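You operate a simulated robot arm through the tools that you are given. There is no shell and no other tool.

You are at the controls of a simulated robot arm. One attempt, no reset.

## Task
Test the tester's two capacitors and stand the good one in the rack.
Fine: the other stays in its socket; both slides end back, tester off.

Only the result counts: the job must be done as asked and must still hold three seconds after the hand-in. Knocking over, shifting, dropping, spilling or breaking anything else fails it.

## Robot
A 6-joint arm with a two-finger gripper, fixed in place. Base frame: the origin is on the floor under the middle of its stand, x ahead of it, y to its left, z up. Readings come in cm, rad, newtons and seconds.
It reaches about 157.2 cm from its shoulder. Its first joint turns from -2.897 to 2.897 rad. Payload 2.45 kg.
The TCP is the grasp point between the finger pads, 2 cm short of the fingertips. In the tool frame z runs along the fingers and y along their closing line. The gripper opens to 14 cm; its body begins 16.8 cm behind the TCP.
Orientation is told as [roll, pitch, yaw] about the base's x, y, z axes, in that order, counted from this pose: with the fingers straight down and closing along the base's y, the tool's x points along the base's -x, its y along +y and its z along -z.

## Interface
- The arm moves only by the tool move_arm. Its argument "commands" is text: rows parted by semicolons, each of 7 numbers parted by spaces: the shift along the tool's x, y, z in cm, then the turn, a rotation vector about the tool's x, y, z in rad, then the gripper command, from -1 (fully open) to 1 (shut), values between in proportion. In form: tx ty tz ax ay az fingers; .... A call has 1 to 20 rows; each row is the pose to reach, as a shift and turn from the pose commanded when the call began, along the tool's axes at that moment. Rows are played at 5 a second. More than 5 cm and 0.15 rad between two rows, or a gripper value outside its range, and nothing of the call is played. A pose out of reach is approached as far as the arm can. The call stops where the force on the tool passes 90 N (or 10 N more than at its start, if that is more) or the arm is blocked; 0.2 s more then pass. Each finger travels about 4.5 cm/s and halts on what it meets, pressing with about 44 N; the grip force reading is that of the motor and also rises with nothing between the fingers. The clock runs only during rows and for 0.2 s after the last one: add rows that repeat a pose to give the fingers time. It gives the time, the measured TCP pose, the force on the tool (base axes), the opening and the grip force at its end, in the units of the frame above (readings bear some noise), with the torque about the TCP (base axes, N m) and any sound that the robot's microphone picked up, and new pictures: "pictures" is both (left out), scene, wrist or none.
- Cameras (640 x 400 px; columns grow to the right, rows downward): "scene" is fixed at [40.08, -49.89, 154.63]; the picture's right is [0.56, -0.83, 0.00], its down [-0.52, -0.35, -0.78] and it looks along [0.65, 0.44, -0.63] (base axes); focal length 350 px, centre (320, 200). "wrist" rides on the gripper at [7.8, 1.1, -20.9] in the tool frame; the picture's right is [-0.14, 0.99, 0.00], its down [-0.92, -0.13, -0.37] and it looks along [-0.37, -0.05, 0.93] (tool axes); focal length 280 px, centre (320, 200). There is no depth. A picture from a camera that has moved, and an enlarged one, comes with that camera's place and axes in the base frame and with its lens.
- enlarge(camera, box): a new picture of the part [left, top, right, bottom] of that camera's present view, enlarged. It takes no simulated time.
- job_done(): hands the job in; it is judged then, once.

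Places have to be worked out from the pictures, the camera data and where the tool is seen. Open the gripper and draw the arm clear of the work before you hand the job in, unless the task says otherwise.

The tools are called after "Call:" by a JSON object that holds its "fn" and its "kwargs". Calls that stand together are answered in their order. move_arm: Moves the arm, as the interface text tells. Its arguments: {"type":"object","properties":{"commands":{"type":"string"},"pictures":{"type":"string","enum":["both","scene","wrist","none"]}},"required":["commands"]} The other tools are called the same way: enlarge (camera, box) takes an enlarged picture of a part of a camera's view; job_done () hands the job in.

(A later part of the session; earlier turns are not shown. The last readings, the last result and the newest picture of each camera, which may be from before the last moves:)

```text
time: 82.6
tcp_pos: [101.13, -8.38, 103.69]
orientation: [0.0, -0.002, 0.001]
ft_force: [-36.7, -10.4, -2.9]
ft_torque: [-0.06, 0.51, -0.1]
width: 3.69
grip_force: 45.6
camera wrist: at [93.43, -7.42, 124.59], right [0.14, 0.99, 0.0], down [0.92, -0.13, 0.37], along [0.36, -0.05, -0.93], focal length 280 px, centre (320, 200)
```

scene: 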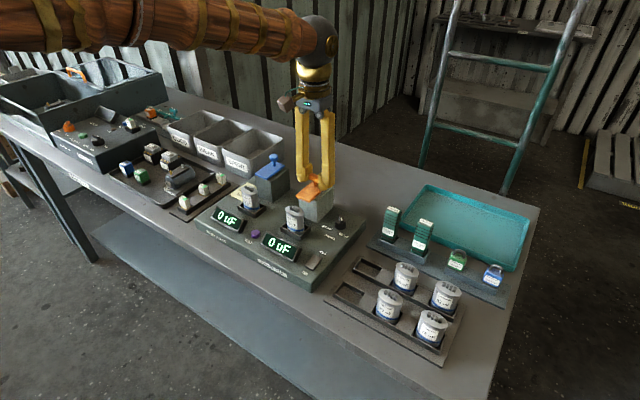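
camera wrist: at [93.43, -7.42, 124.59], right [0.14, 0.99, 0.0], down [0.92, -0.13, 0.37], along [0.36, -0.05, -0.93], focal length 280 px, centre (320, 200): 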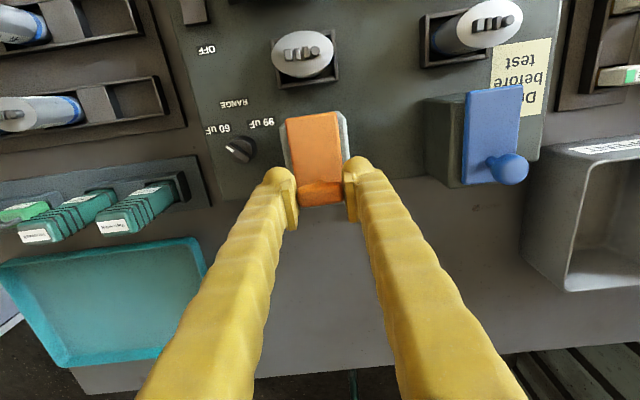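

Orange is at its back stop (-36 N, same place as at the start). I open, lift off, and move with closed fingers toward the power switch, which I place near (84.1,-18.4,92.8) with OFF at its +x end.

Call:
{"fn": "move_arm", "kwargs": {"commands": "0.05 0 0 0 0 0 0.5; 0.05 0 0 0 0 0 0.2; 0.05 0 0 0 0 0 0.14; 0.05 0 0 0 0 0 0.14; 0.05 0 -3 0 0 0 0.14; 0.05 0 -7 0 0 0 0.14; 3.5 -2 -8 0 0 0 0.5; 7 -5 -8 0 0 0 0.9; 10.5 -8 -8 0 0 0 1; 14.2 -11.2 -8 0 0 0 1; 14.2 -11.2 -4 0 0 0 1; 14.2 -11.2 0 0 0 0 1; 14.2 -11.2 2 0 0 0 1; 14.2 -11.2 2 0 0 0 1"}}

Call:
{"fn": "enlarge", "kwargs": {"camera": "wrist", "box": [230, 80, 410, 240]}}

Call:
{"fn": "enlarge", "kwargs": {"camera": "scene", "box": [230, 160, 370, 290]}}

```text
time: 85.6
tcp_pos: [86.96, -19.64, 101.6]
orientation: [0.001, -0.001, -0.002]
ft_force: [-0.1, -1.2, -0.7]
ft_torque: [0.02, 0.03, -0.02]
width: 0.0
grip_force: 29.9
camera wrist: at [79.2, -18.59, 122.47], right [0.14, 0.99, 0.0], down [0.92, -0.13, 0.37], along [0.37, -0.05, -0.93], focal length 280 px, centre (320, 200)
```

scene: 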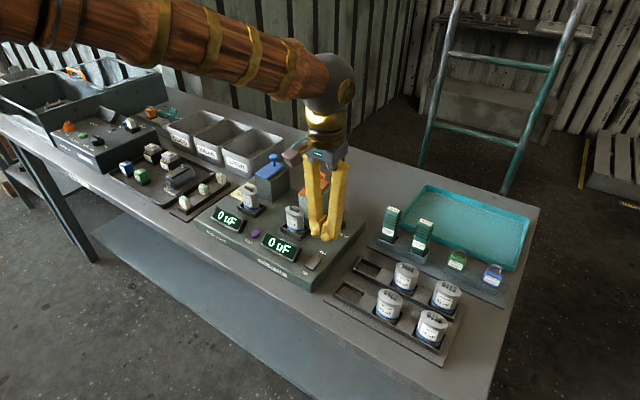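
wrist: 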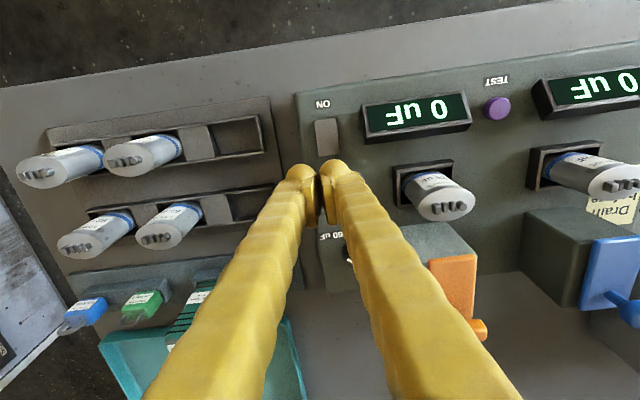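

```text
2.50 times, centred on (320, 160) of wrist
camera zoom: at [79.2, -18.59, 122.47], right [0.14, 0.99, 0.0], down [0.92, -0.13, 0.37], along [0.37, -0.05, -0.93], focal length 701 px, centre (320, 300)
```

zoom: 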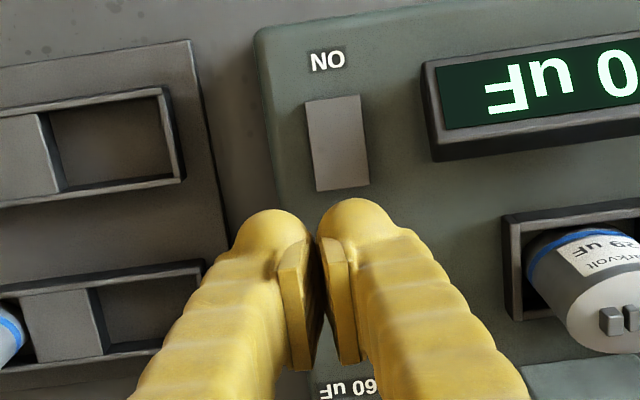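

```text
3.08 times, centred on (300, 225) of scene
camera zoom: at [40.08, -49.89, 154.63], right [0.56, -0.83, 0.0], down [-0.52, -0.35, -0.78], along [0.65, 0.44, -0.63], focal length 1077 px, centre (382, 123)
```

zoom: 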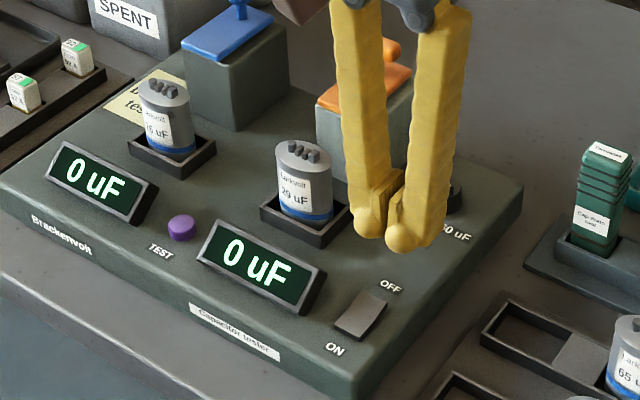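

The rocker spans x 82.2–86.0 at y -18.5; the +y fingertip is now over its OFF end. I descend to just above it.

Call:
{"fn": "move_arm", "kwargs": {"commands": "0.05 0 2 0 0 0 1; 0.05 0 4 0 0 0 1; 0.05 0 5.6 0 0 0 1; 0.05 0 5.6 0 0 0 1", "pictures": "wrist"}}

Call:
{"fn": "enlarge", "kwargs": {"camera": "scene", "box": [280, 210, 350, 290]}}

Call:
{"fn": "enlarge", "kwargs": {"camera": "wrist", "box": [260, 80, 380, 220]}}

```text
time: 86.6
tcp_pos: [87.08, -19.74, 96.02]
orientation: [0.002, -0.002, 0.0]
ft_force: [-0.7, 0.6, 0.3]
ft_torque: [-0.01, 0.03, 0.04]
width: 0.0
grip_force: 29.4
camera wrist: at [79.24, -18.72, 116.86], right [0.14, 0.99, 0.0], down [0.92, -0.13, 0.37], along [0.37, -0.05, -0.93], focal length 280 px, centre (320, 200)
```

wrist: 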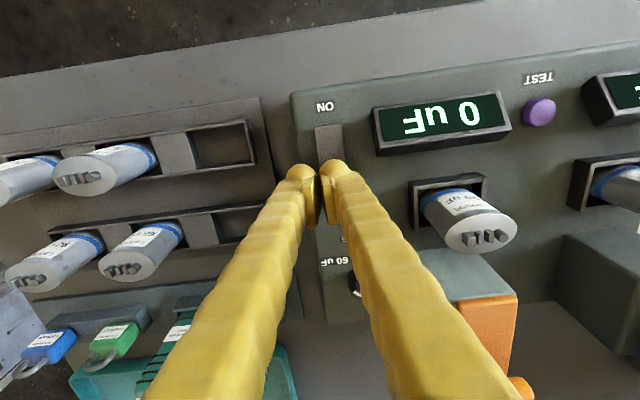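

```text
5.00 times, centred on (315, 250) of scene
camera zoom: at [40.08, -49.89, 154.63], right [0.56, -0.83, 0.0], down [-0.52, -0.35, -0.78], along [0.65, 0.44, -0.63], focal length 1750 px, centre (345, -50)
```

zoom: 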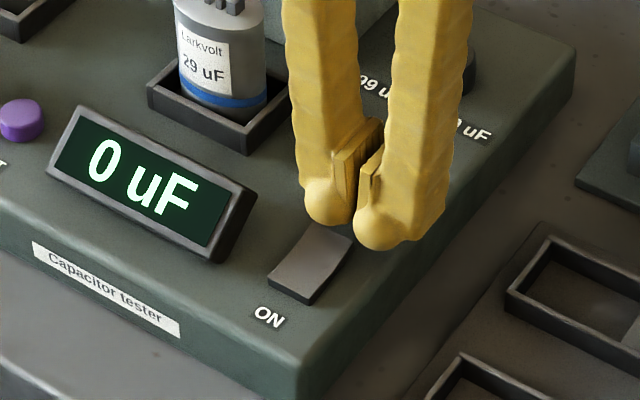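

```text
2.86 times, centred on (320, 150) of wrist
camera zoom: at [79.24, -18.72, 116.86], right [0.14, 0.99, 0.0], down [0.92, -0.13, 0.37], along [0.37, -0.05, -0.93], focal length 801 px, centre (320, 343)
```

zoom: 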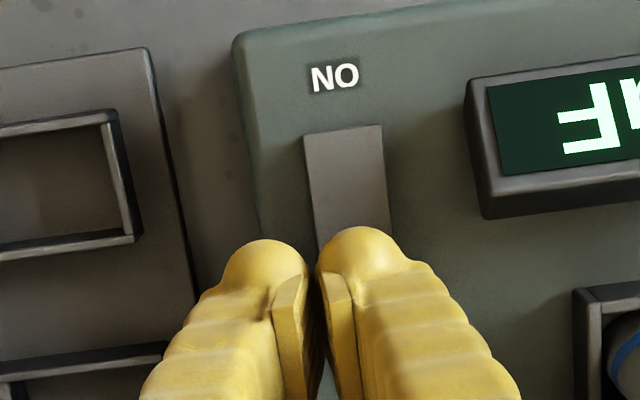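

The +y fingertip is over the OFF end. I press down in small steps.

Call:
{"fn": "move_arm", "kwargs": {"commands": "0 0 0.4 0 0 0 1; 0 0 0.8 0 0 0 1; 0 0 1.0 0 0 0 1; 0 0 1.0 0 0 0 1", "pictures": "none"}}

Call:
{"fn": "enlarge", "kwargs": {"camera": "scene", "box": [280, 210, 350, 290]}}

```text
time: 87.6
tcp_pos: [87.06, -19.75, 95.03]
orientation: [0.001, 0.0, 0.001]
ft_force: [-0.6, -1.1, -0.4]
ft_torque: [0.0, -0.02, 0.01]
width: 0.0
grip_force: 29.5
```

```text
5.00 times, centred on (315, 250) of scene
camera zoom: at [40.08, -49.89, 154.63], right [0.56, -0.83, 0.0], down [-0.52, -0.35, -0.78], along [0.65, 0.44, -0.63], focal length 1750 px, centre (345, -50)
```

zoom: 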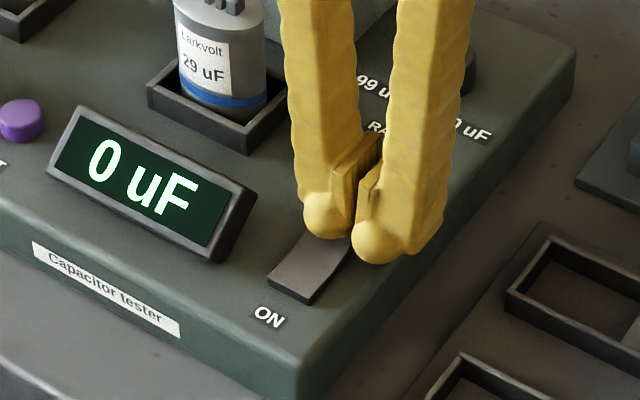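

No force yet; I continue down 0.15 cm per row.

Call:
{"fn": "move_arm", "kwargs": {"commands": "0 0 0.15 0 0 0 1; 0 0 0.3 0 0 0 1; 0 0 0.45 0 0 0 1; 0 0 0.45 0 0 0 1", "pictures": "none"}}

Call:
{"fn": "enlarge", "kwargs": {"camera": "scene", "box": [240, 190, 350, 290]}}

```text
time: 88.6
tcp_pos: [87.02, -19.74, 94.55]
orientation: [-0.001, -0.002, -0.001]
ft_force: [0.3, -1.6, 3.4]
ft_torque: [0.03, 0.05, 0.04]
width: 0.02
grip_force: 29.5
```

```text
4.00 times, centred on (295, 240) of scene
camera zoom: at [40.08, -49.89, 154.63], right [0.56, -0.83, 0.0], down [-0.52, -0.35, -0.78], along [0.65, 0.44, -0.63], focal length 1400 px, centre (420, 40)
```

zoom: 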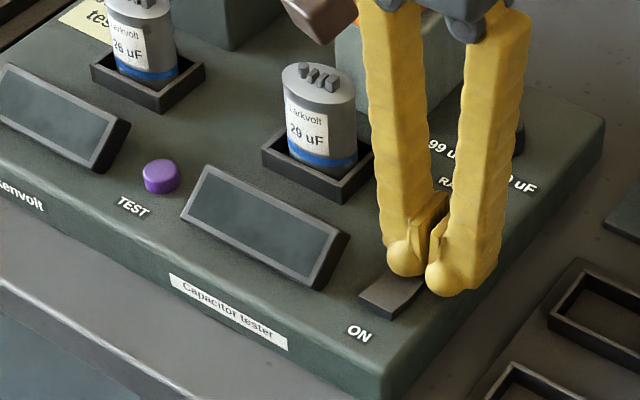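

Both displays went dark: the tester is off. I press a touch more to seat the rocker, then lift clear and check that it stays off.

Call:
{"fn": "move_arm", "kwargs": {"commands": "0 0 0.12 0 0 0 1; 0 0 0.12 0 0 0 1; 0 0 -2 0 0 0 1; 0 0 -6 0 0 0 1; 0 0 -10 0 0 0 1; 0 0 -14 0 0 0 1; 0 0 -17 0 0 0 0.5; 0 0 -17 0 0 0 0"}}

Call:
{"fn": "enlarge", "kwargs": {"camera": "scene", "box": [200, 170, 350, 290]}}

Call:
{"fn": "enlarge", "kwargs": {"camera": "scene", "box": [290, 240, 340, 290]}}

```text
time: 90.4
tcp_pos: [87.01, -19.64, 111.74]
orientation: [-0.001, 0.001, 0.0]
ft_force: [-0.1, -0.3, 0.0]
ft_torque: [-0.01, 0.01, -0.01]
width: 5.05
grip_force: 0.1
camera wrist: at [79.23, -18.65, 132.59], right [0.14, 0.99, 0.0], down [0.92, -0.13, 0.37], along [0.37, -0.05, -0.93], focal length 280 px, centre (320, 200)
```

scene: 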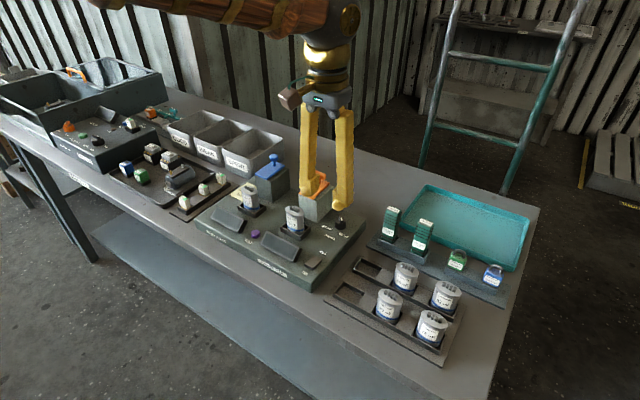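
wrist: 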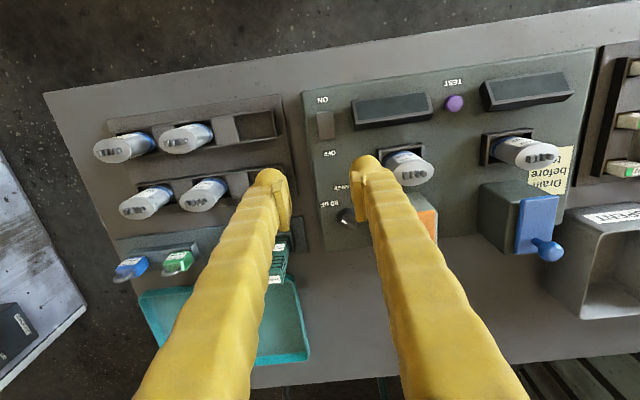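

```text
3.33 times, centred on (275, 230) of scene
camera zoom: at [40.08, -49.89, 154.63], right [0.56, -0.83, 0.0], down [-0.52, -0.35, -0.78], along [0.65, 0.44, -0.63], focal length 1167 px, centre (470, 100)
```

zoom: 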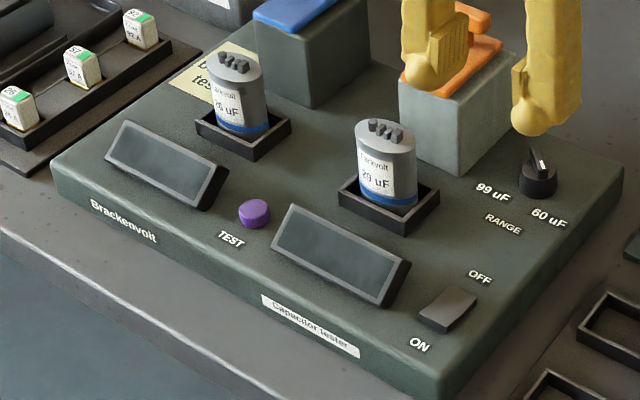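

```text
8.00 times, centred on (315, 265) of scene
camera zoom: at [40.08, -49.89, 154.63], right [0.56, -0.83, 0.0], down [-0.52, -0.35, -0.78], along [0.65, 0.44, -0.63], focal length 2800 px, centre (360, -320)
```

zoom: 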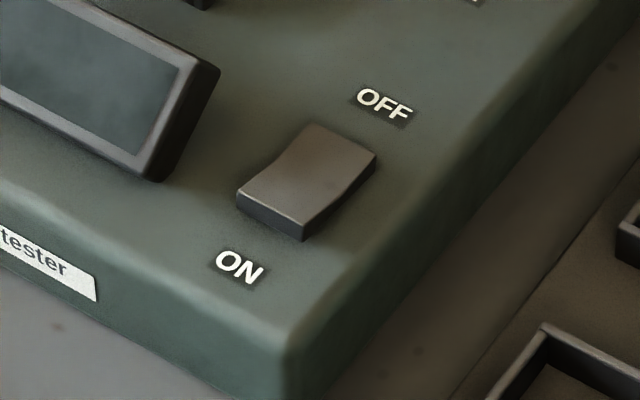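

The tester stays off (rocker tilted to OFF, displays dark) and both slides are back. Now I move over the good 26 uF capacitor, which I place at (90.6,6.45) with top near z 99.3, with a 7 cm opening.

Call:
{"fn": "move_arm", "kwargs": {"commands": "-0.7 4.5 0 0 0 0 0; -1.4 9 0 0 0 0 0; -2.1 13.5 0 0 0 0 0; -2.8 18 0 0 0 0 0; -3.4 22.5 0 0 0 0 0; -3.4 26.1 0 0 0 0 0; -3.4 26.1 2.5 0 0 0 0; -3.4 26.1 2.5 0 0 0 0; -3.4 26.1 2.5 0 0 0 0"}}

Call:
{"fn": "enlarge", "kwargs": {"camera": "wrist", "box": [240, 70, 400, 230]}}

Call:
{"fn": "enlarge", "kwargs": {"camera": "scene", "box": [210, 130, 310, 230]}}

```text
time: 92.4
tcp_pos: [90.56, 6.54, 109.14]
orientation: [-0.001, -0.001, 0.0]
ft_force: [-0.2, 0.1, 0.2]
ft_torque: [0.01, -0.02, 0.01]
width: 7.02
grip_force: 0.0
camera wrist: at [82.8, 7.49, 130.01], right [0.14, 0.99, 0.0], down [0.92, -0.13, 0.37], along [0.37, -0.05, -0.93], focal length 280 px, centre (320, 200)
```

scene: 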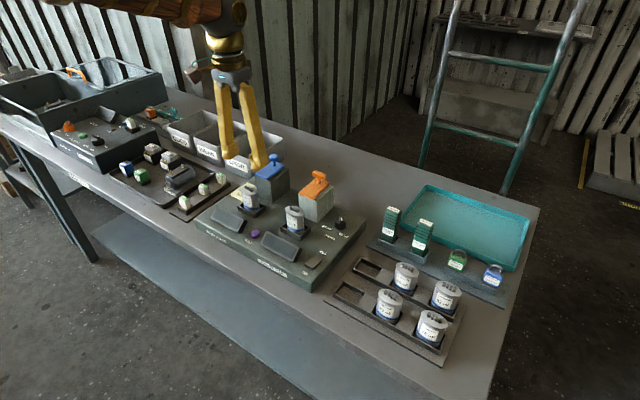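
wrist: 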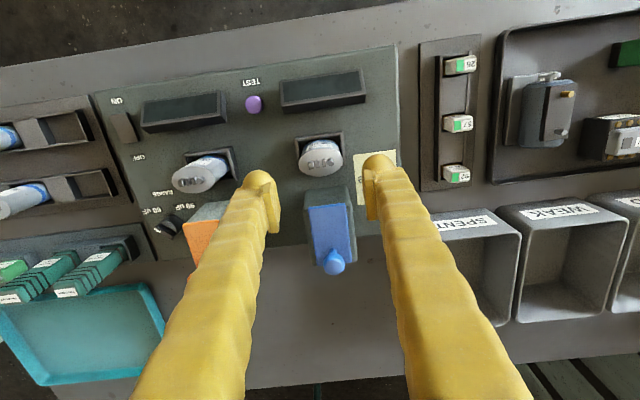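

```text
2.50 times, centred on (320, 150) of wrist
camera zoom: at [82.8, 7.49, 130.01], right [0.14, 0.99, 0.0], down [0.92, -0.13, 0.37], along [0.37, -0.05, -0.93], focal length 701 px, centre (320, 325)
```

zoom: 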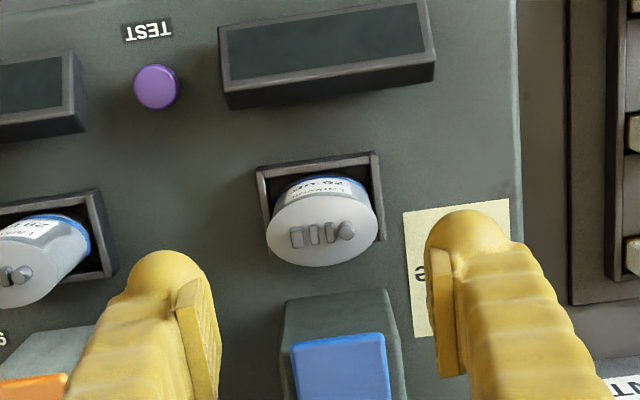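

```text
4.00 times, centred on (260, 180) of scene
camera zoom: at [40.08, -49.89, 154.63], right [0.56, -0.83, 0.0], down [-0.52, -0.35, -0.78], along [0.65, 0.44, -0.63], focal length 1400 px, centre (560, 280)
```

zoom: 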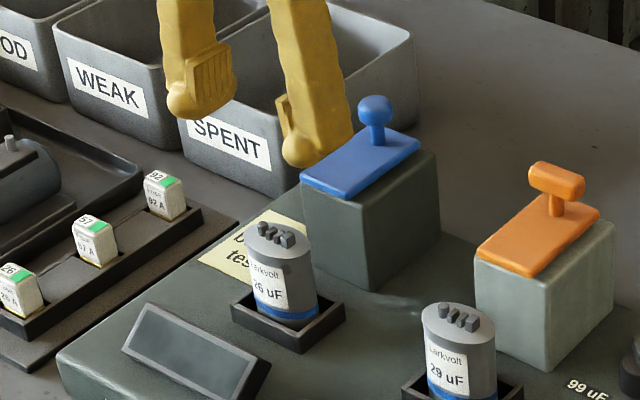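

The capacitor centres at about (90.35,6.5), 4.9 cm wide along y. I lower the open fingers around it to TCP z 97, tips staying above the socket rim.

Call:
{"fn": "move_arm", "kwargs": {"commands": "0.15 0.1 3 0 0 0 0; 0.15 0.1 6 0 0 0 0; 0.15 0.1 9 0 0 0 0; 0.15 0.1 9 0 0 0 0"}}

Call:
{"fn": "enlarge", "kwargs": {"camera": "scene", "box": [210, 140, 310, 230]}}

Call:
{"fn": "enlarge", "kwargs": {"camera": "wrist", "box": [230, 90, 410, 250]}}

```text
time: 93.4
tcp_pos: [90.33, 6.54, 100.19]
orientation: [0.0, -0.001, 0.0]
ft_force: [0.1, -0.1, -0.2]
ft_torque: [-0.01, 0.02, 0.01]
width: 6.98
grip_force: 0.1
camera wrist: at [82.59, 7.59, 121.14], right [0.14, 0.99, 0.0], down [0.92, -0.13, 0.37], along [0.37, -0.05, -0.93], focal length 280 px, centre (320, 200)
```

scene: 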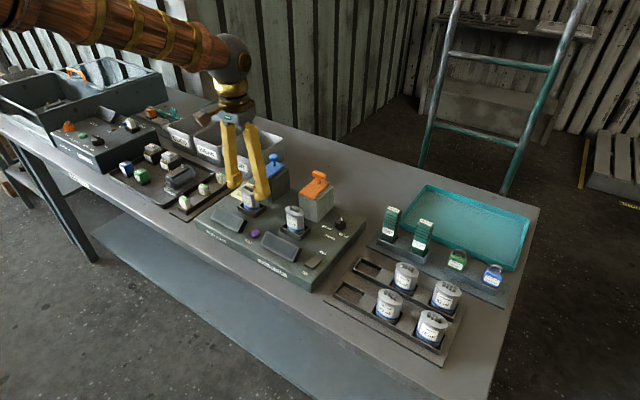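
wrist: 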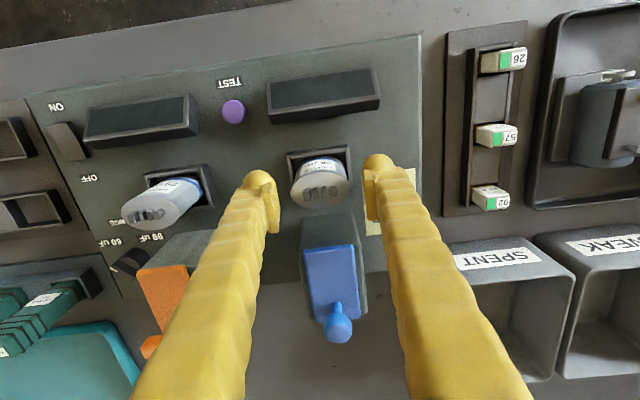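

```text
4.44 times, centred on (260, 185) of scene
camera zoom: at [40.08, -49.89, 154.63], right [0.56, -0.83, 0.0], down [-0.52, -0.35, -0.78], along [0.65, 0.44, -0.63], focal length 1556 px, centre (587, 267)
```

zoom: 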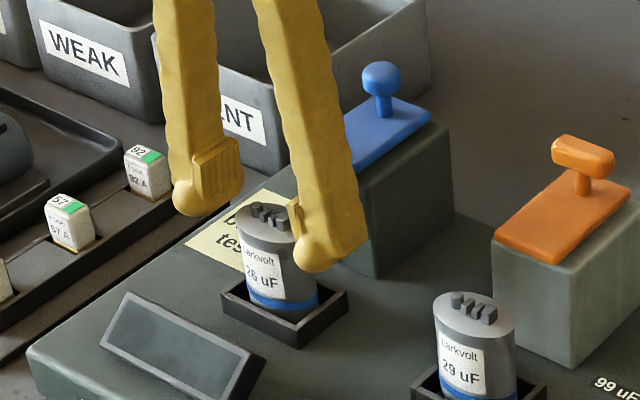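

```text
2.50 times, centred on (320, 170) of wrist
camera zoom: at [82.59, 7.59, 121.14], right [0.14, 0.99, 0.0], down [0.92, -0.13, 0.37], along [0.37, -0.05, -0.93], focal length 701 px, centre (320, 275)
```

zoom: 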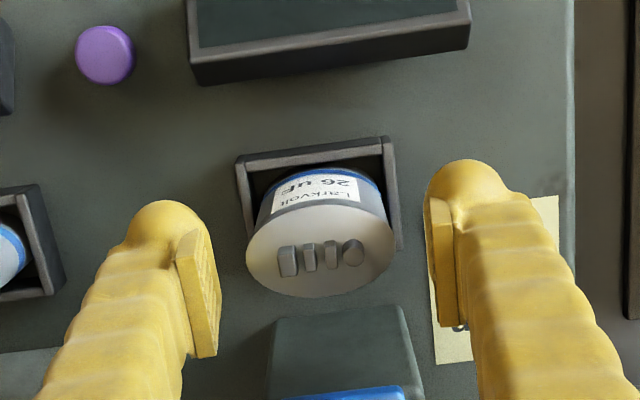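

Centred well in y; the capacitor is ~0.2 cm nearer in x. I shift that and lower the last 3.1 cm, then close.

Call:
{"fn": "move_arm", "kwargs": {"commands": "0.2 0.05 1.5 0 0 0 0; 0.2 0.05 3.1 0 0 0 0; 0.2 0.05 3.1 0 0 0 0; 0.2 0.05 3.1 0 0 0 0.2; 0.2 0.05 3.1 0 0 0 0.4; 0.2 0.05 3.1 0 0 0 0.6; 0.2 0.05 3.1 0 0 0 0.8; 0.2 0.05 3.1 0 0 0 1; 0.2 0.05 3.1 0 0 0 1"}}

Call:
{"fn": "enlarge", "kwargs": {"camera": "scene", "box": [210, 150, 310, 230]}}

Call:
{"fn": "enlarge", "kwargs": {"camera": "wrist", "box": [230, 90, 410, 250]}}

```text
time: 95.4
tcp_pos: [90.04, 6.47, 97.21]
orientation: [-0.001, 0.0, 0.0]
ft_force: [0.2, 1.4, 0.3]
ft_torque: [0.04, 0.02, -0.02]
width: 4.9
grip_force: 44.0
camera wrist: at [82.32, 7.53, 118.01], right [0.14, 0.99, 0.0], down [0.92, -0.13, 0.37], along [0.37, -0.05, -0.93], focal length 280 px, centre (320, 200)
```

scene: 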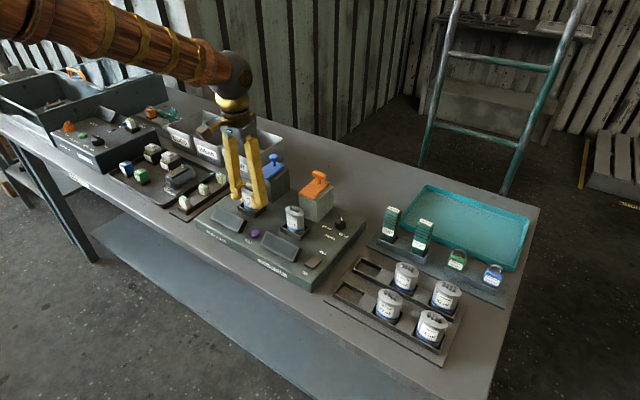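
wrist: 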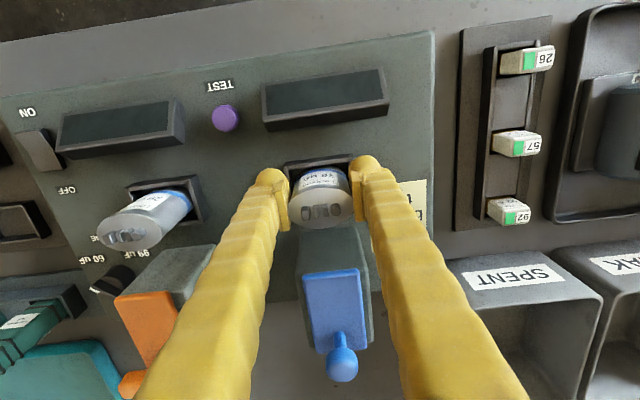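

```text
5.00 times, centred on (260, 190) of scene
camera zoom: at [40.08, -49.89, 154.63], right [0.56, -0.83, 0.0], down [-0.52, -0.35, -0.78], along [0.65, 0.44, -0.63], focal length 1750 px, centre (620, 250)
```

zoom: 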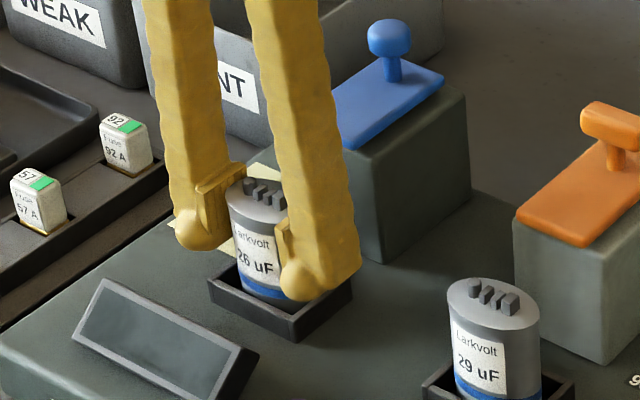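

```text
2.50 times, centred on (320, 170) of wrist
camera zoom: at [82.32, 7.53, 118.01], right [0.14, 0.99, 0.0], down [0.92, -0.13, 0.37], along [0.37, -0.05, -0.93], focal length 701 px, centre (320, 275)
```

zoom: 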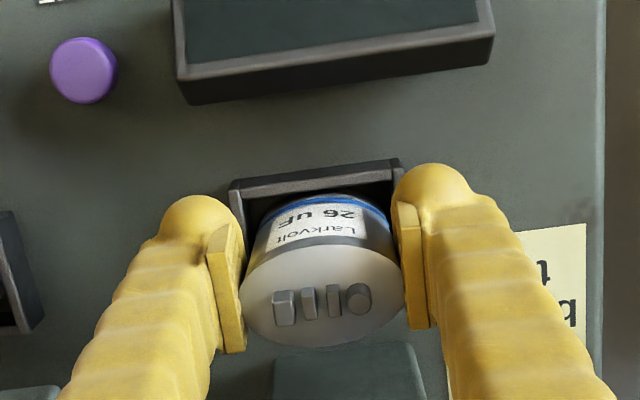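

Gripped at 4.9 cm width. I lift it straight out of the socket and check.

Call:
{"fn": "move_arm", "kwargs": {"commands": "0 0 -1 0 0 0 1; 0 0 -2.5 0 0 0 1; 0 0 -5 0 0 0 1; 0 0 -8 0 0 0 1; 0 0 -12 0 0 0 1; 0 0 -14 0 0 0 1; 0 0 -14 0 0 0 1"}}

Call:
{"fn": "enlarge", "kwargs": {"camera": "scene", "box": [210, 120, 310, 230]}}

```text
time: 97.0
tcp_pos: [89.99, 6.48, 111.03]
orientation: [-0.001, 0.0, 0.0]
ft_force: [0.6, -0.4, -1.5]
ft_torque: [0.01, 0.04, -0.01]
width: 4.89
grip_force: 43.9
camera wrist: at [82.13, 7.61, 131.92], right [0.14, 0.99, 0.0], down [0.92, -0.13, 0.37], along [0.37, -0.05, -0.93], focal length 280 px, centre (320, 200)
```

scene: 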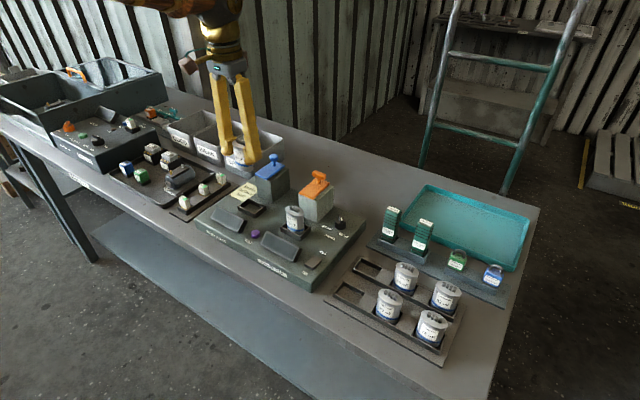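
wrist: 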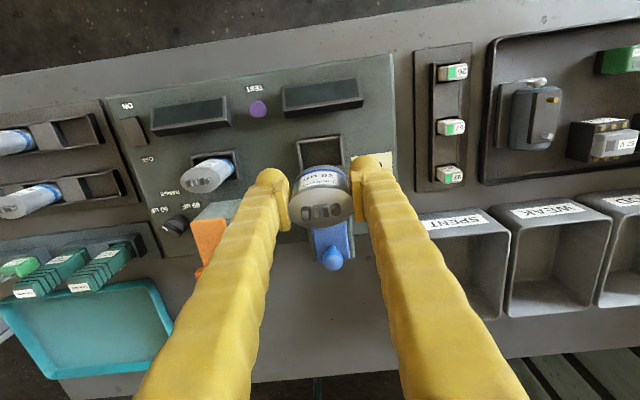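

```text
3.64 times, centred on (260, 175) of scene
camera zoom: at [40.08, -49.89, 154.63], right [0.56, -0.83, 0.0], down [-0.52, -0.35, -0.78], along [0.65, 0.44, -0.63], focal length 1273 px, centre (538, 291)
```

zoom: 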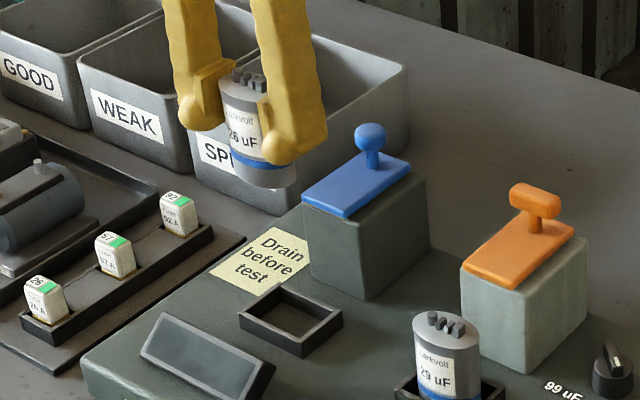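

The capacitor is out cleanly. I carry it high over the tester to the near-row empty rack slot at about (83.2,-28.8).

Call:
{"fn": "move_arm", "kwargs": {"commands": "2.5 -3 0 0 0 0 1; 5 -6.5 0 0 0 0 1; 6.85 -10.5 0 0 0 0 1; 6.85 -15 0 0 0 0 1; 6.85 -19.5 0 0 0 0 1; 6.85 -24 0 0 0 0 1; 6.85 -28.5 0 0 0 0 1; 6.85 -32.5 0 0 0 0 1; 6.85 -35.3 0 0 0 0 1; 6.85 -35.3 3 0 0 0 1; 6.85 -35.3 6 0 0 0 1; 6.85 -35.3 6 0 0 0 1; 6.85 -35.3 6 0 0 0 1"}}

Call:
{"fn": "enlarge", "kwargs": {"camera": "scene", "box": [320, 200, 440, 320]}}

Call:
{"fn": "enlarge", "kwargs": {"camera": "wrist", "box": [220, 80, 420, 240]}}

```text
time: 99.8
tcp_pos: [83.11, -28.75, 104.84]
orientation: [0.001, 0.001, -0.001]
ft_force: [-0.3, 0.2, -2.0]
ft_torque: [0.0, 0.01, 0.02]
width: 4.91
grip_force: 44.1
camera wrist: at [75.25, -27.63, 125.82], right [0.14, 0.99, 0.0], down [0.92, -0.13, 0.37], along [0.37, -0.05, -0.93], focal length 280 px, centre (320, 200)
```

scene: 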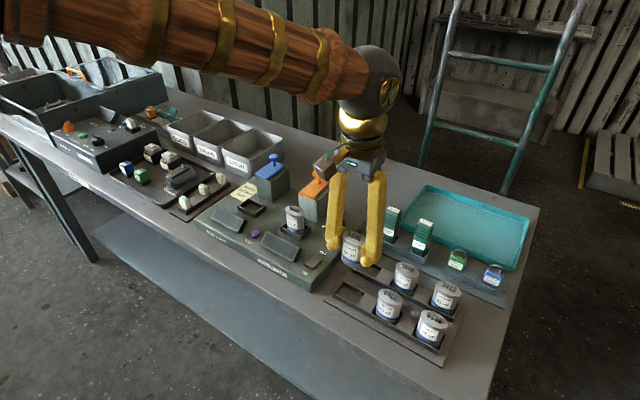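
wrist: 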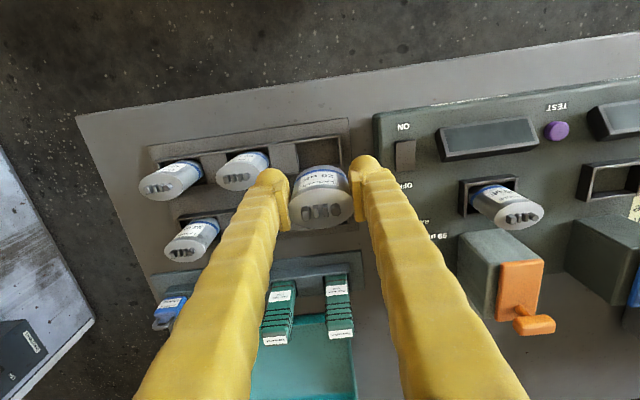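

```text
3.33 times, centred on (380, 260) of scene
camera zoom: at [40.08, -49.89, 154.63], right [0.56, -0.83, 0.0], down [-0.52, -0.35, -0.78], along [0.65, 0.44, -0.63], focal length 1167 px, centre (120, 0)
```

zoom: 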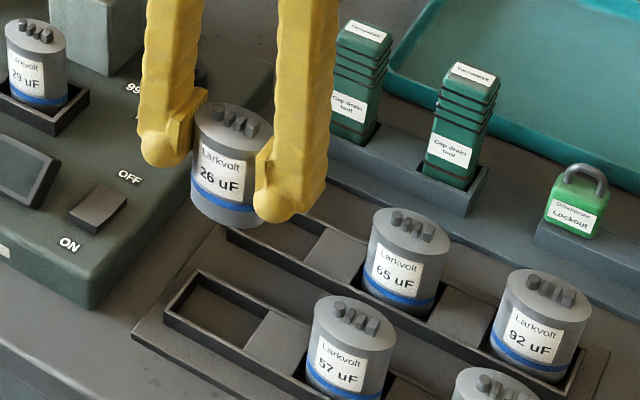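

```text
2.50 times, centred on (320, 160) of wrist
camera zoom: at [75.25, -27.63, 125.82], right [0.14, 0.99, 0.0], down [0.92, -0.13, 0.37], along [0.37, -0.05, -0.93], focal length 701 px, centre (320, 300)
```

zoom: 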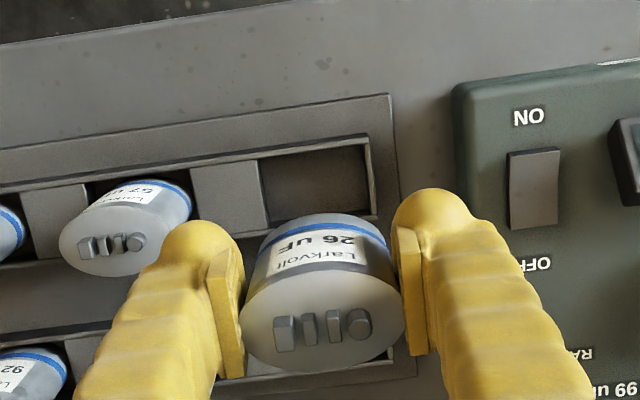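

The slot interior works out to x 81.3–85.0, y -31.5…-26.1 (centre 83.15,-28.8), and the capacitor hangs right over it. I lower to just above the rim and inspect.

Call:
{"fn": "move_arm", "kwargs": {"commands": "0 -0.05 3 0 0 0 1; 0 -0.05 6 0 0 0 1; 0 -0.05 8.3 0 0 0 1; 0 -0.05 8.3 0 0 0 1; 0 -0.05 8.3 0 0 0 1"}}

Call:
{"fn": "enlarge", "kwargs": {"camera": "scene", "box": [320, 230, 400, 310]}}

Call:
{"fn": "enlarge", "kwargs": {"camera": "wrist", "box": [240, 100, 400, 240]}}

```text
time: 101.0
tcp_pos: [83.15, -28.94, 96.51]
orientation: [0.001, -0.001, 0.001]
ft_force: [0.1, 0.2, -1.1]
ft_torque: [0.01, -0.02, 0.03]
width: 4.88
grip_force: 44.3
camera wrist: at [75.4, -27.77, 117.47], right [0.14, 0.99, 0.0], down [0.92, -0.13, 0.37], along [0.37, -0.05, -0.93], focal length 280 px, centre (320, 200)
```

scene: 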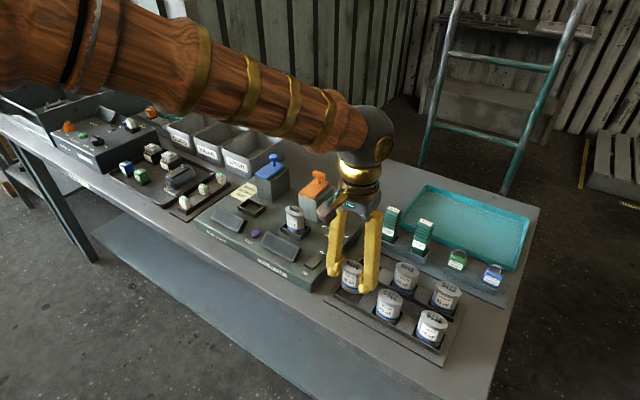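
wrist: 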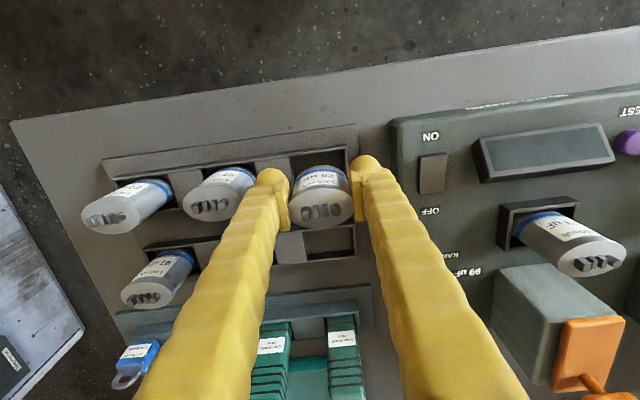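

```text
5.00 times, centred on (360, 270) of scene
camera zoom: at [40.08, -49.89, 154.63], right [0.56, -0.83, 0.0], down [-0.52, -0.35, -0.78], along [0.65, 0.44, -0.63], focal length 1750 px, centre (120, -150)
```

zoom: 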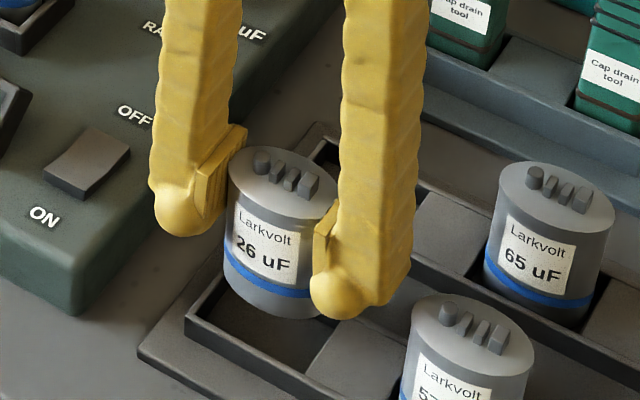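

```text
2.86 times, centred on (320, 170) of wrist
camera zoom: at [75.4, -27.77, 117.47], right [0.14, 0.99, 0.0], down [0.92, -0.13, 0.37], along [0.37, -0.05, -0.93], focal length 801 px, centre (320, 286)
```

zoom: 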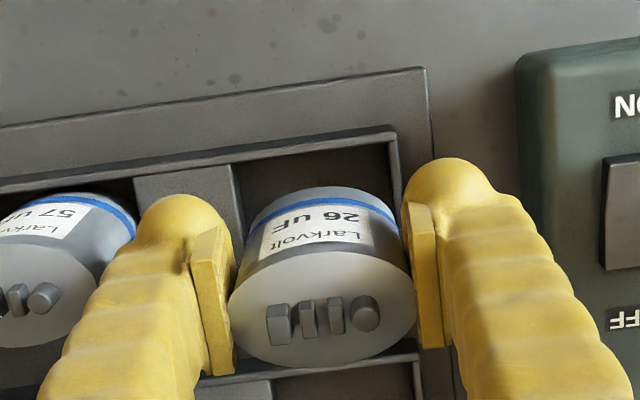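

Camera data put the capacitor at (83.35,-28.87) against the slot centre (83.15,-28.8), so I shift -0.2 in x and +0.07 in y and lower gently into the slot.

Call:
{"fn": "move_arm", "kwargs": {"commands": "0.2 0.07 0 0 0 0 1; 0.2 0.07 0.4 0 0 0 1; 0.2 0.07 0.8 0 0 0 1; 0.2 0.07 1.1 0 0 0 1; 0.2 0.07 1.1 0 0 0 1", "pictures": "wrist"}}

Call:
{"fn": "enlarge", "kwargs": {"camera": "scene", "box": [325, 240, 385, 310]}}

Call:
{"fn": "enlarge", "kwargs": {"camera": "wrist", "box": [270, 120, 370, 220]}}

```text
time: 102.2
tcp_pos: [82.99, -28.71, 95.54]
orientation: [0.0, 0.0, 0.001]
ft_force: [0.1, 0.2, -1.5]
ft_torque: [0.02, -0.01, -0.01]
width: 4.87
grip_force: 44.0
camera wrist: at [75.2, -27.69, 116.43], right [0.14, 0.99, 0.0], down [0.92, -0.13, 0.37], along [0.37, -0.05, -0.93], focal length 280 px, centre (320, 200)
```

wrist: 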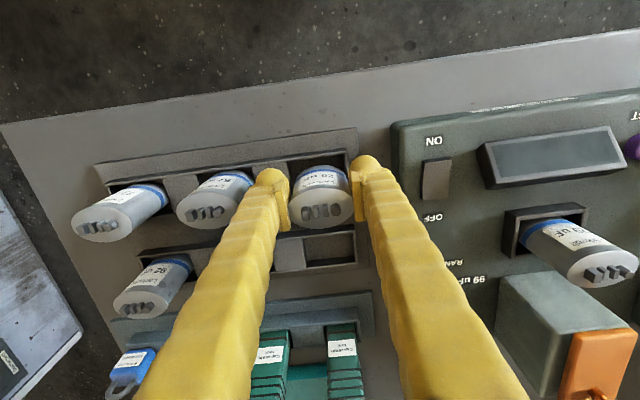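

```text
5.71 times, centred on (355, 275) of scene
camera zoom: at [40.08, -49.89, 154.63], right [0.56, -0.83, 0.0], down [-0.52, -0.35, -0.78], along [0.65, 0.44, -0.63], focal length 2000 px, centre (120, -229)
```

zoom: 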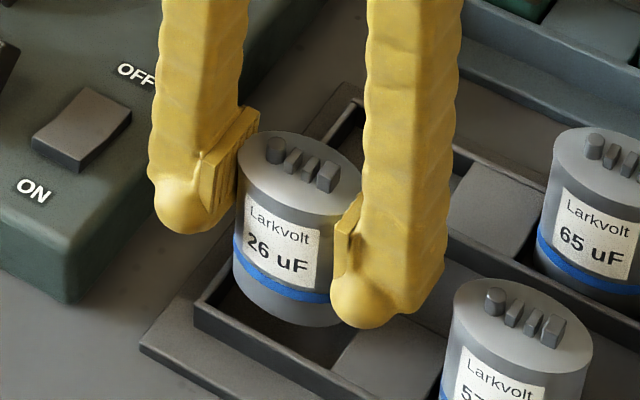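

```text
4.00 times, centred on (320, 170) of wrist
camera zoom: at [75.2, -27.69, 116.43], right [0.14, 0.99, 0.0], down [0.92, -0.13, 0.37], along [0.37, -0.05, -0.93], focal length 1122 px, centre (320, 320)
```

zoom: 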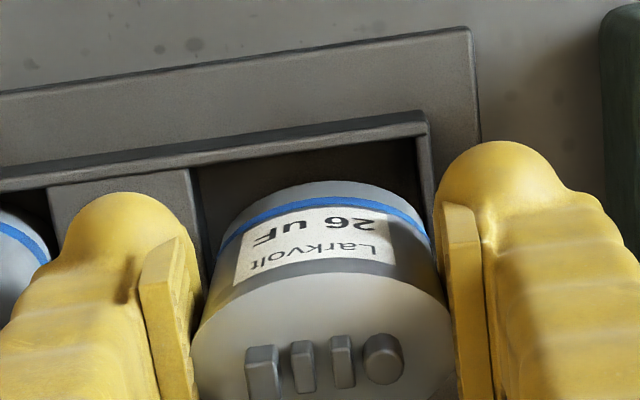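

Re-measuring, the capacitor's body (3.2 cm deep) centres about 0.2 cm too far in +x and 0.13 cm too far in +y of the slot. I correct both while still above the rim, then lower slightly.

Call:
{"fn": "move_arm", "kwargs": {"commands": "0.22 -0.13 0 0 0 0 1; 0.22 -0.13 0 0 0 0 1; 0.22 -0.13 0.3 0 0 0 1; 0.22 -0.13 0.3 0 0 0 1", "pictures": "wrist"}}

Call:
{"fn": "enlarge", "kwargs": {"camera": "scene", "box": [325, 240, 385, 310]}}

Call:
{"fn": "enlarge", "kwargs": {"camera": "wrist", "box": [270, 120, 370, 220]}}

```text
time: 103.2
tcp_pos: [82.84, -28.84, 95.39]
orientation: [0.0, -0.001, 0.0]
ft_force: [-1.0, 0.0, -1.7]
ft_torque: [-0.04, 0.02, -0.03]
width: 4.87
grip_force: 44.3
camera wrist: at [75.03, -27.82, 116.19], right [0.14, 0.99, 0.0], down [0.92, -0.13, 0.37], along [0.37, -0.05, -0.93], focal length 280 px, centre (320, 200)
```

wrist: 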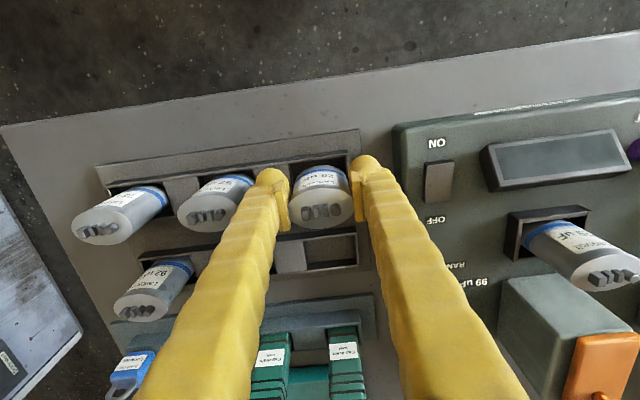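

```text
5.71 times, centred on (355, 275) of scene
camera zoom: at [40.08, -49.89, 154.63], right [0.56, -0.83, 0.0], down [-0.52, -0.35, -0.78], along [0.65, 0.44, -0.63], focal length 2000 px, centre (120, -229)
```

zoom: 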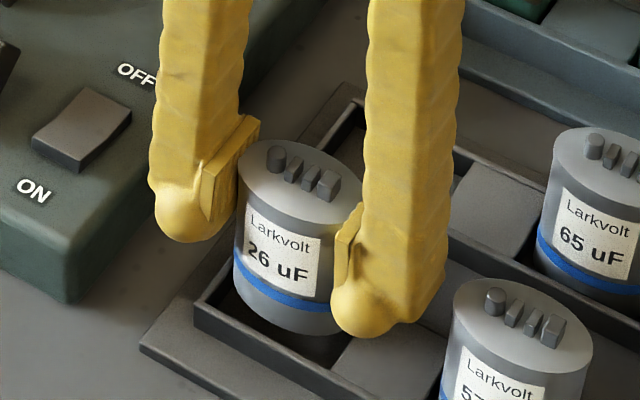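

```text
4.00 times, centred on (320, 170) of wrist
camera zoom: at [75.03, -27.82, 116.19], right [0.14, 0.99, 0.0], down [0.92, -0.13, 0.37], along [0.37, -0.05, -0.93], focal length 1122 px, centre (320, 320)
```

zoom: 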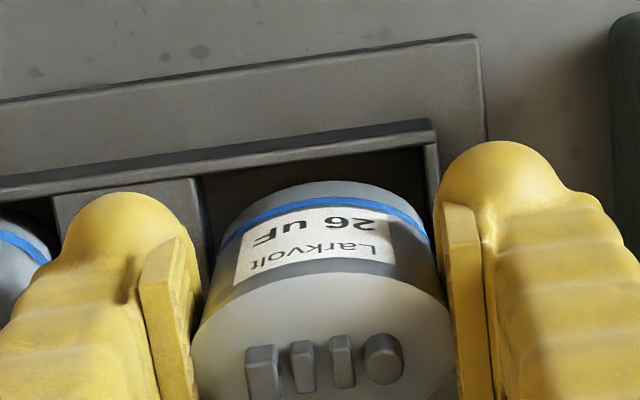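

Now centred in y; x could use another ~0.12 cm toward -x. I apply that and keep lowering in small steps with force checks.

Call:
{"fn": "move_arm", "kwargs": {"commands": "0.12 0 0 0 0 0 1; 0.12 -0.02 0.2 0 0 0 1; 0.12 -0.02 0.4 0 0 0 1; 0.12 -0.02 0.4 0 0 0 1", "pictures": "wrist"}}

Call:
{"fn": "enlarge", "kwargs": {"camera": "scene", "box": [325, 240, 385, 310]}}

Call:
{"fn": "enlarge", "kwargs": {"camera": "wrist", "box": [270, 120, 370, 220]}}

```text
time: 104.2
tcp_pos: [82.63, -28.99, 94.93]
orientation: [0.0, 0.0, 0.001]
ft_force: [-1.2, -0.5, -1.6]
ft_torque: [-0.02, 0.03, -0.01]
width: 4.88
grip_force: 43.6
camera wrist: at [74.97, -27.87, 115.84], right [0.14, 0.99, 0.0], down [0.92, -0.13, 0.37], along [0.37, -0.05, -0.93], focal length 280 px, centre (320, 200)
```

wrist: 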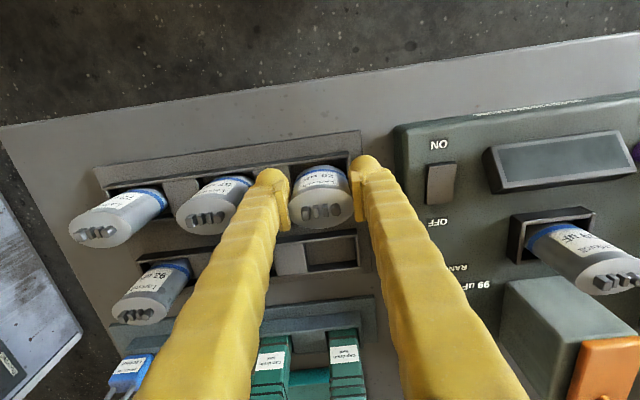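

```text
5.71 times, centred on (355, 275) of scene
camera zoom: at [40.08, -49.89, 154.63], right [0.56, -0.83, 0.0], down [-0.52, -0.35, -0.78], along [0.65, 0.44, -0.63], focal length 2000 px, centre (120, -229)
```

zoom: 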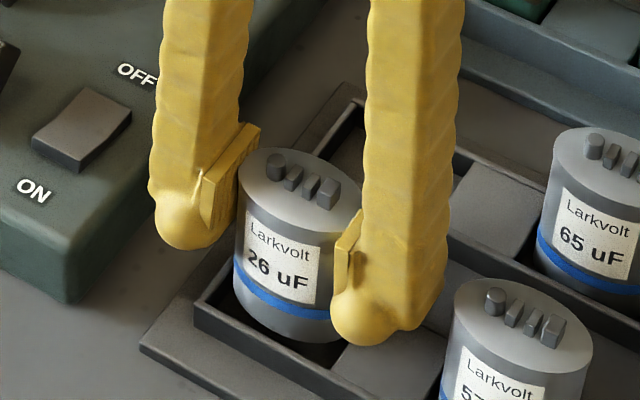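

```text
4.00 times, centred on (320, 170) of wrist
camera zoom: at [74.97, -27.87, 115.84], right [0.14, 0.99, 0.0], down [0.92, -0.13, 0.37], along [0.37, -0.05, -0.93], focal length 1122 px, centre (320, 320)
```

zoom: 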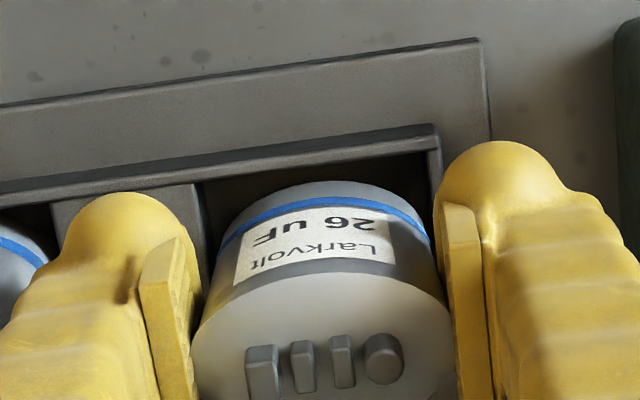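

It's going in freely with gaps on both sides. I continue lowering to the slot floor.

Call:
{"fn": "move_arm", "kwargs": {"commands": "0 0 0.2 0 0 0 1; 0 0 0.4 0 0 0 1; 0 0 0.6 0 0 0 1; 0 0 0.6 0 0 0 1", "pictures": "wrist"}}

Call:
{"fn": "enlarge", "kwargs": {"camera": "scene", "box": [325, 240, 385, 310]}}

Call:
{"fn": "enlarge", "kwargs": {"camera": "wrist", "box": [270, 120, 370, 220]}}

```text
time: 105.2
tcp_pos: [82.75, -28.84, 94.31]
orientation: [0.002, 0.002, -0.002]
ft_force: [0.3, -0.9, -1.6]
ft_torque: [-0.04, 0.03, -0.02]
width: 4.89
grip_force: 44.3
camera wrist: at [74.91, -27.76, 115.15], right [0.14, 0.99, 0.0], down [0.92, -0.13, 0.37], along [0.37, -0.05, -0.93], focal length 280 px, centre (320, 200)
```

wrist: 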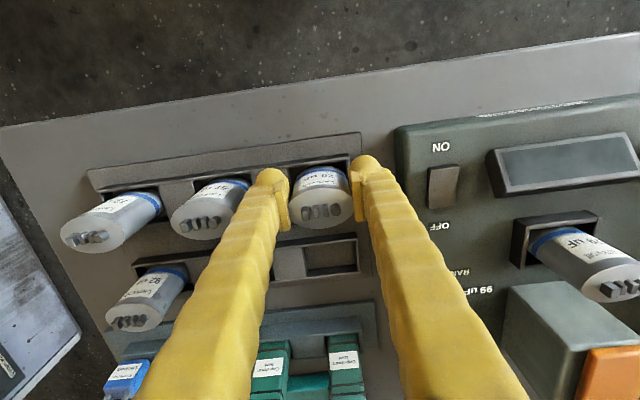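

```text
5.71 times, centred on (355, 275) of scene
camera zoom: at [40.08, -49.89, 154.63], right [0.56, -0.83, 0.0], down [-0.52, -0.35, -0.78], along [0.65, 0.44, -0.63], focal length 2000 px, centre (120, -229)
```

zoom: 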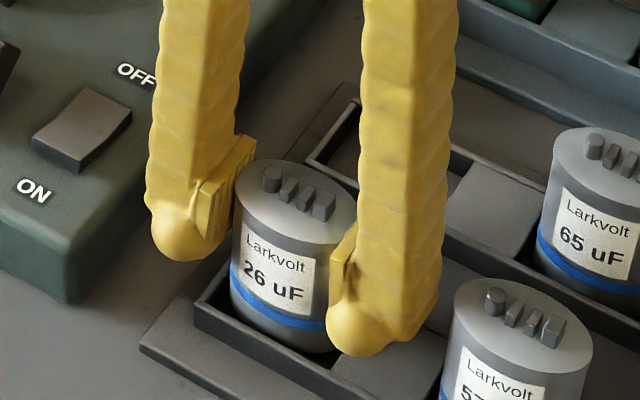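

```text
4.00 times, centred on (320, 170) of wrist
camera zoom: at [74.91, -27.76, 115.15], right [0.14, 0.99, 0.0], down [0.92, -0.13, 0.37], along [0.37, -0.05, -0.93], focal length 1122 px, centre (320, 320)
```

zoom: 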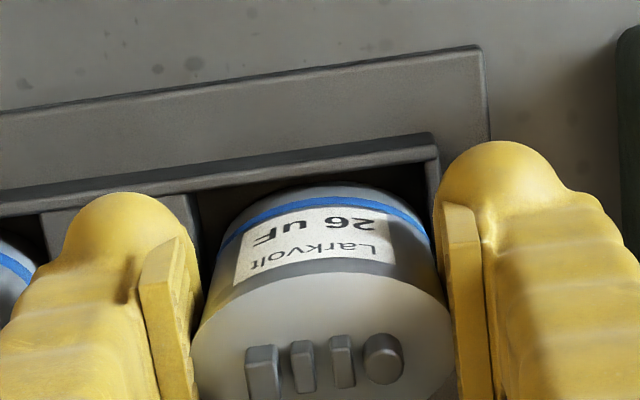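

Still free, bottom nearly at the floor. A bit further until contact shows.

Call:
{"fn": "move_arm", "kwargs": {"commands": "0 -0.05 0.1 0 0 0 1; 0 -0.05 0.2 0 0 0 1; 0 -0.05 0.3 0 0 0 1; 0 -0.05 0.3 0 0 0 1", "pictures": "none"}}

Call:
{"fn": "enlarge", "kwargs": {"camera": "scene", "box": [325, 240, 385, 310]}}

```text
time: 106.2
tcp_pos: [82.65, -28.9, 94.01]
orientation: [-0.001, 0.0, -0.002]
ft_force: [0.9, -0.4, -0.6]
ft_torque: [-0.04, 0.0, 0.04]
width: 4.9
grip_force: 44.1
```

```text
5.71 times, centred on (355, 275) of scene
camera zoom: at [40.08, -49.89, 154.63], right [0.56, -0.83, 0.0], down [-0.52, -0.35, -0.78], along [0.65, 0.44, -0.63], focal length 2000 px, centre (120, -229)
```

zoom: 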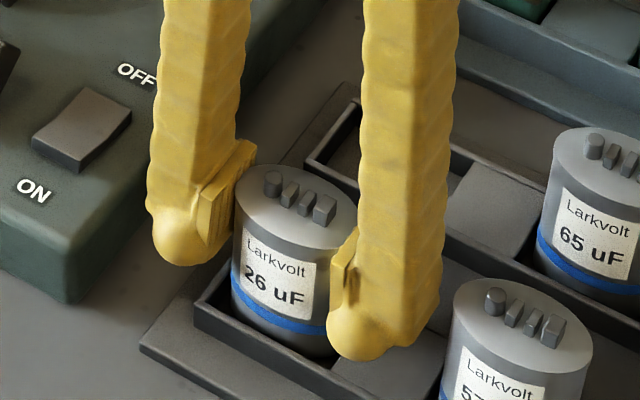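

By comparison with its neighbour 57, the top is already at about seated height. I go down in 0.1 cm steps for the contact.

Call:
{"fn": "move_arm", "kwargs": {"commands": "0 0 0.1 0 0 0 1; 0 0 0.2 0 0 0 1; 0 0 0.2 0 0 0 1", "pictures": "none"}}

```text
time: 107.0
tcp_pos: [82.65, -28.85, 94.05]
orientation: [0.0, -0.003, 0.0]
ft_force: [-5.9, 3.6, 26.9]
ft_torque: [0.13, 0.32, -0.01]
width: 4.89
grip_force: 43.5
```

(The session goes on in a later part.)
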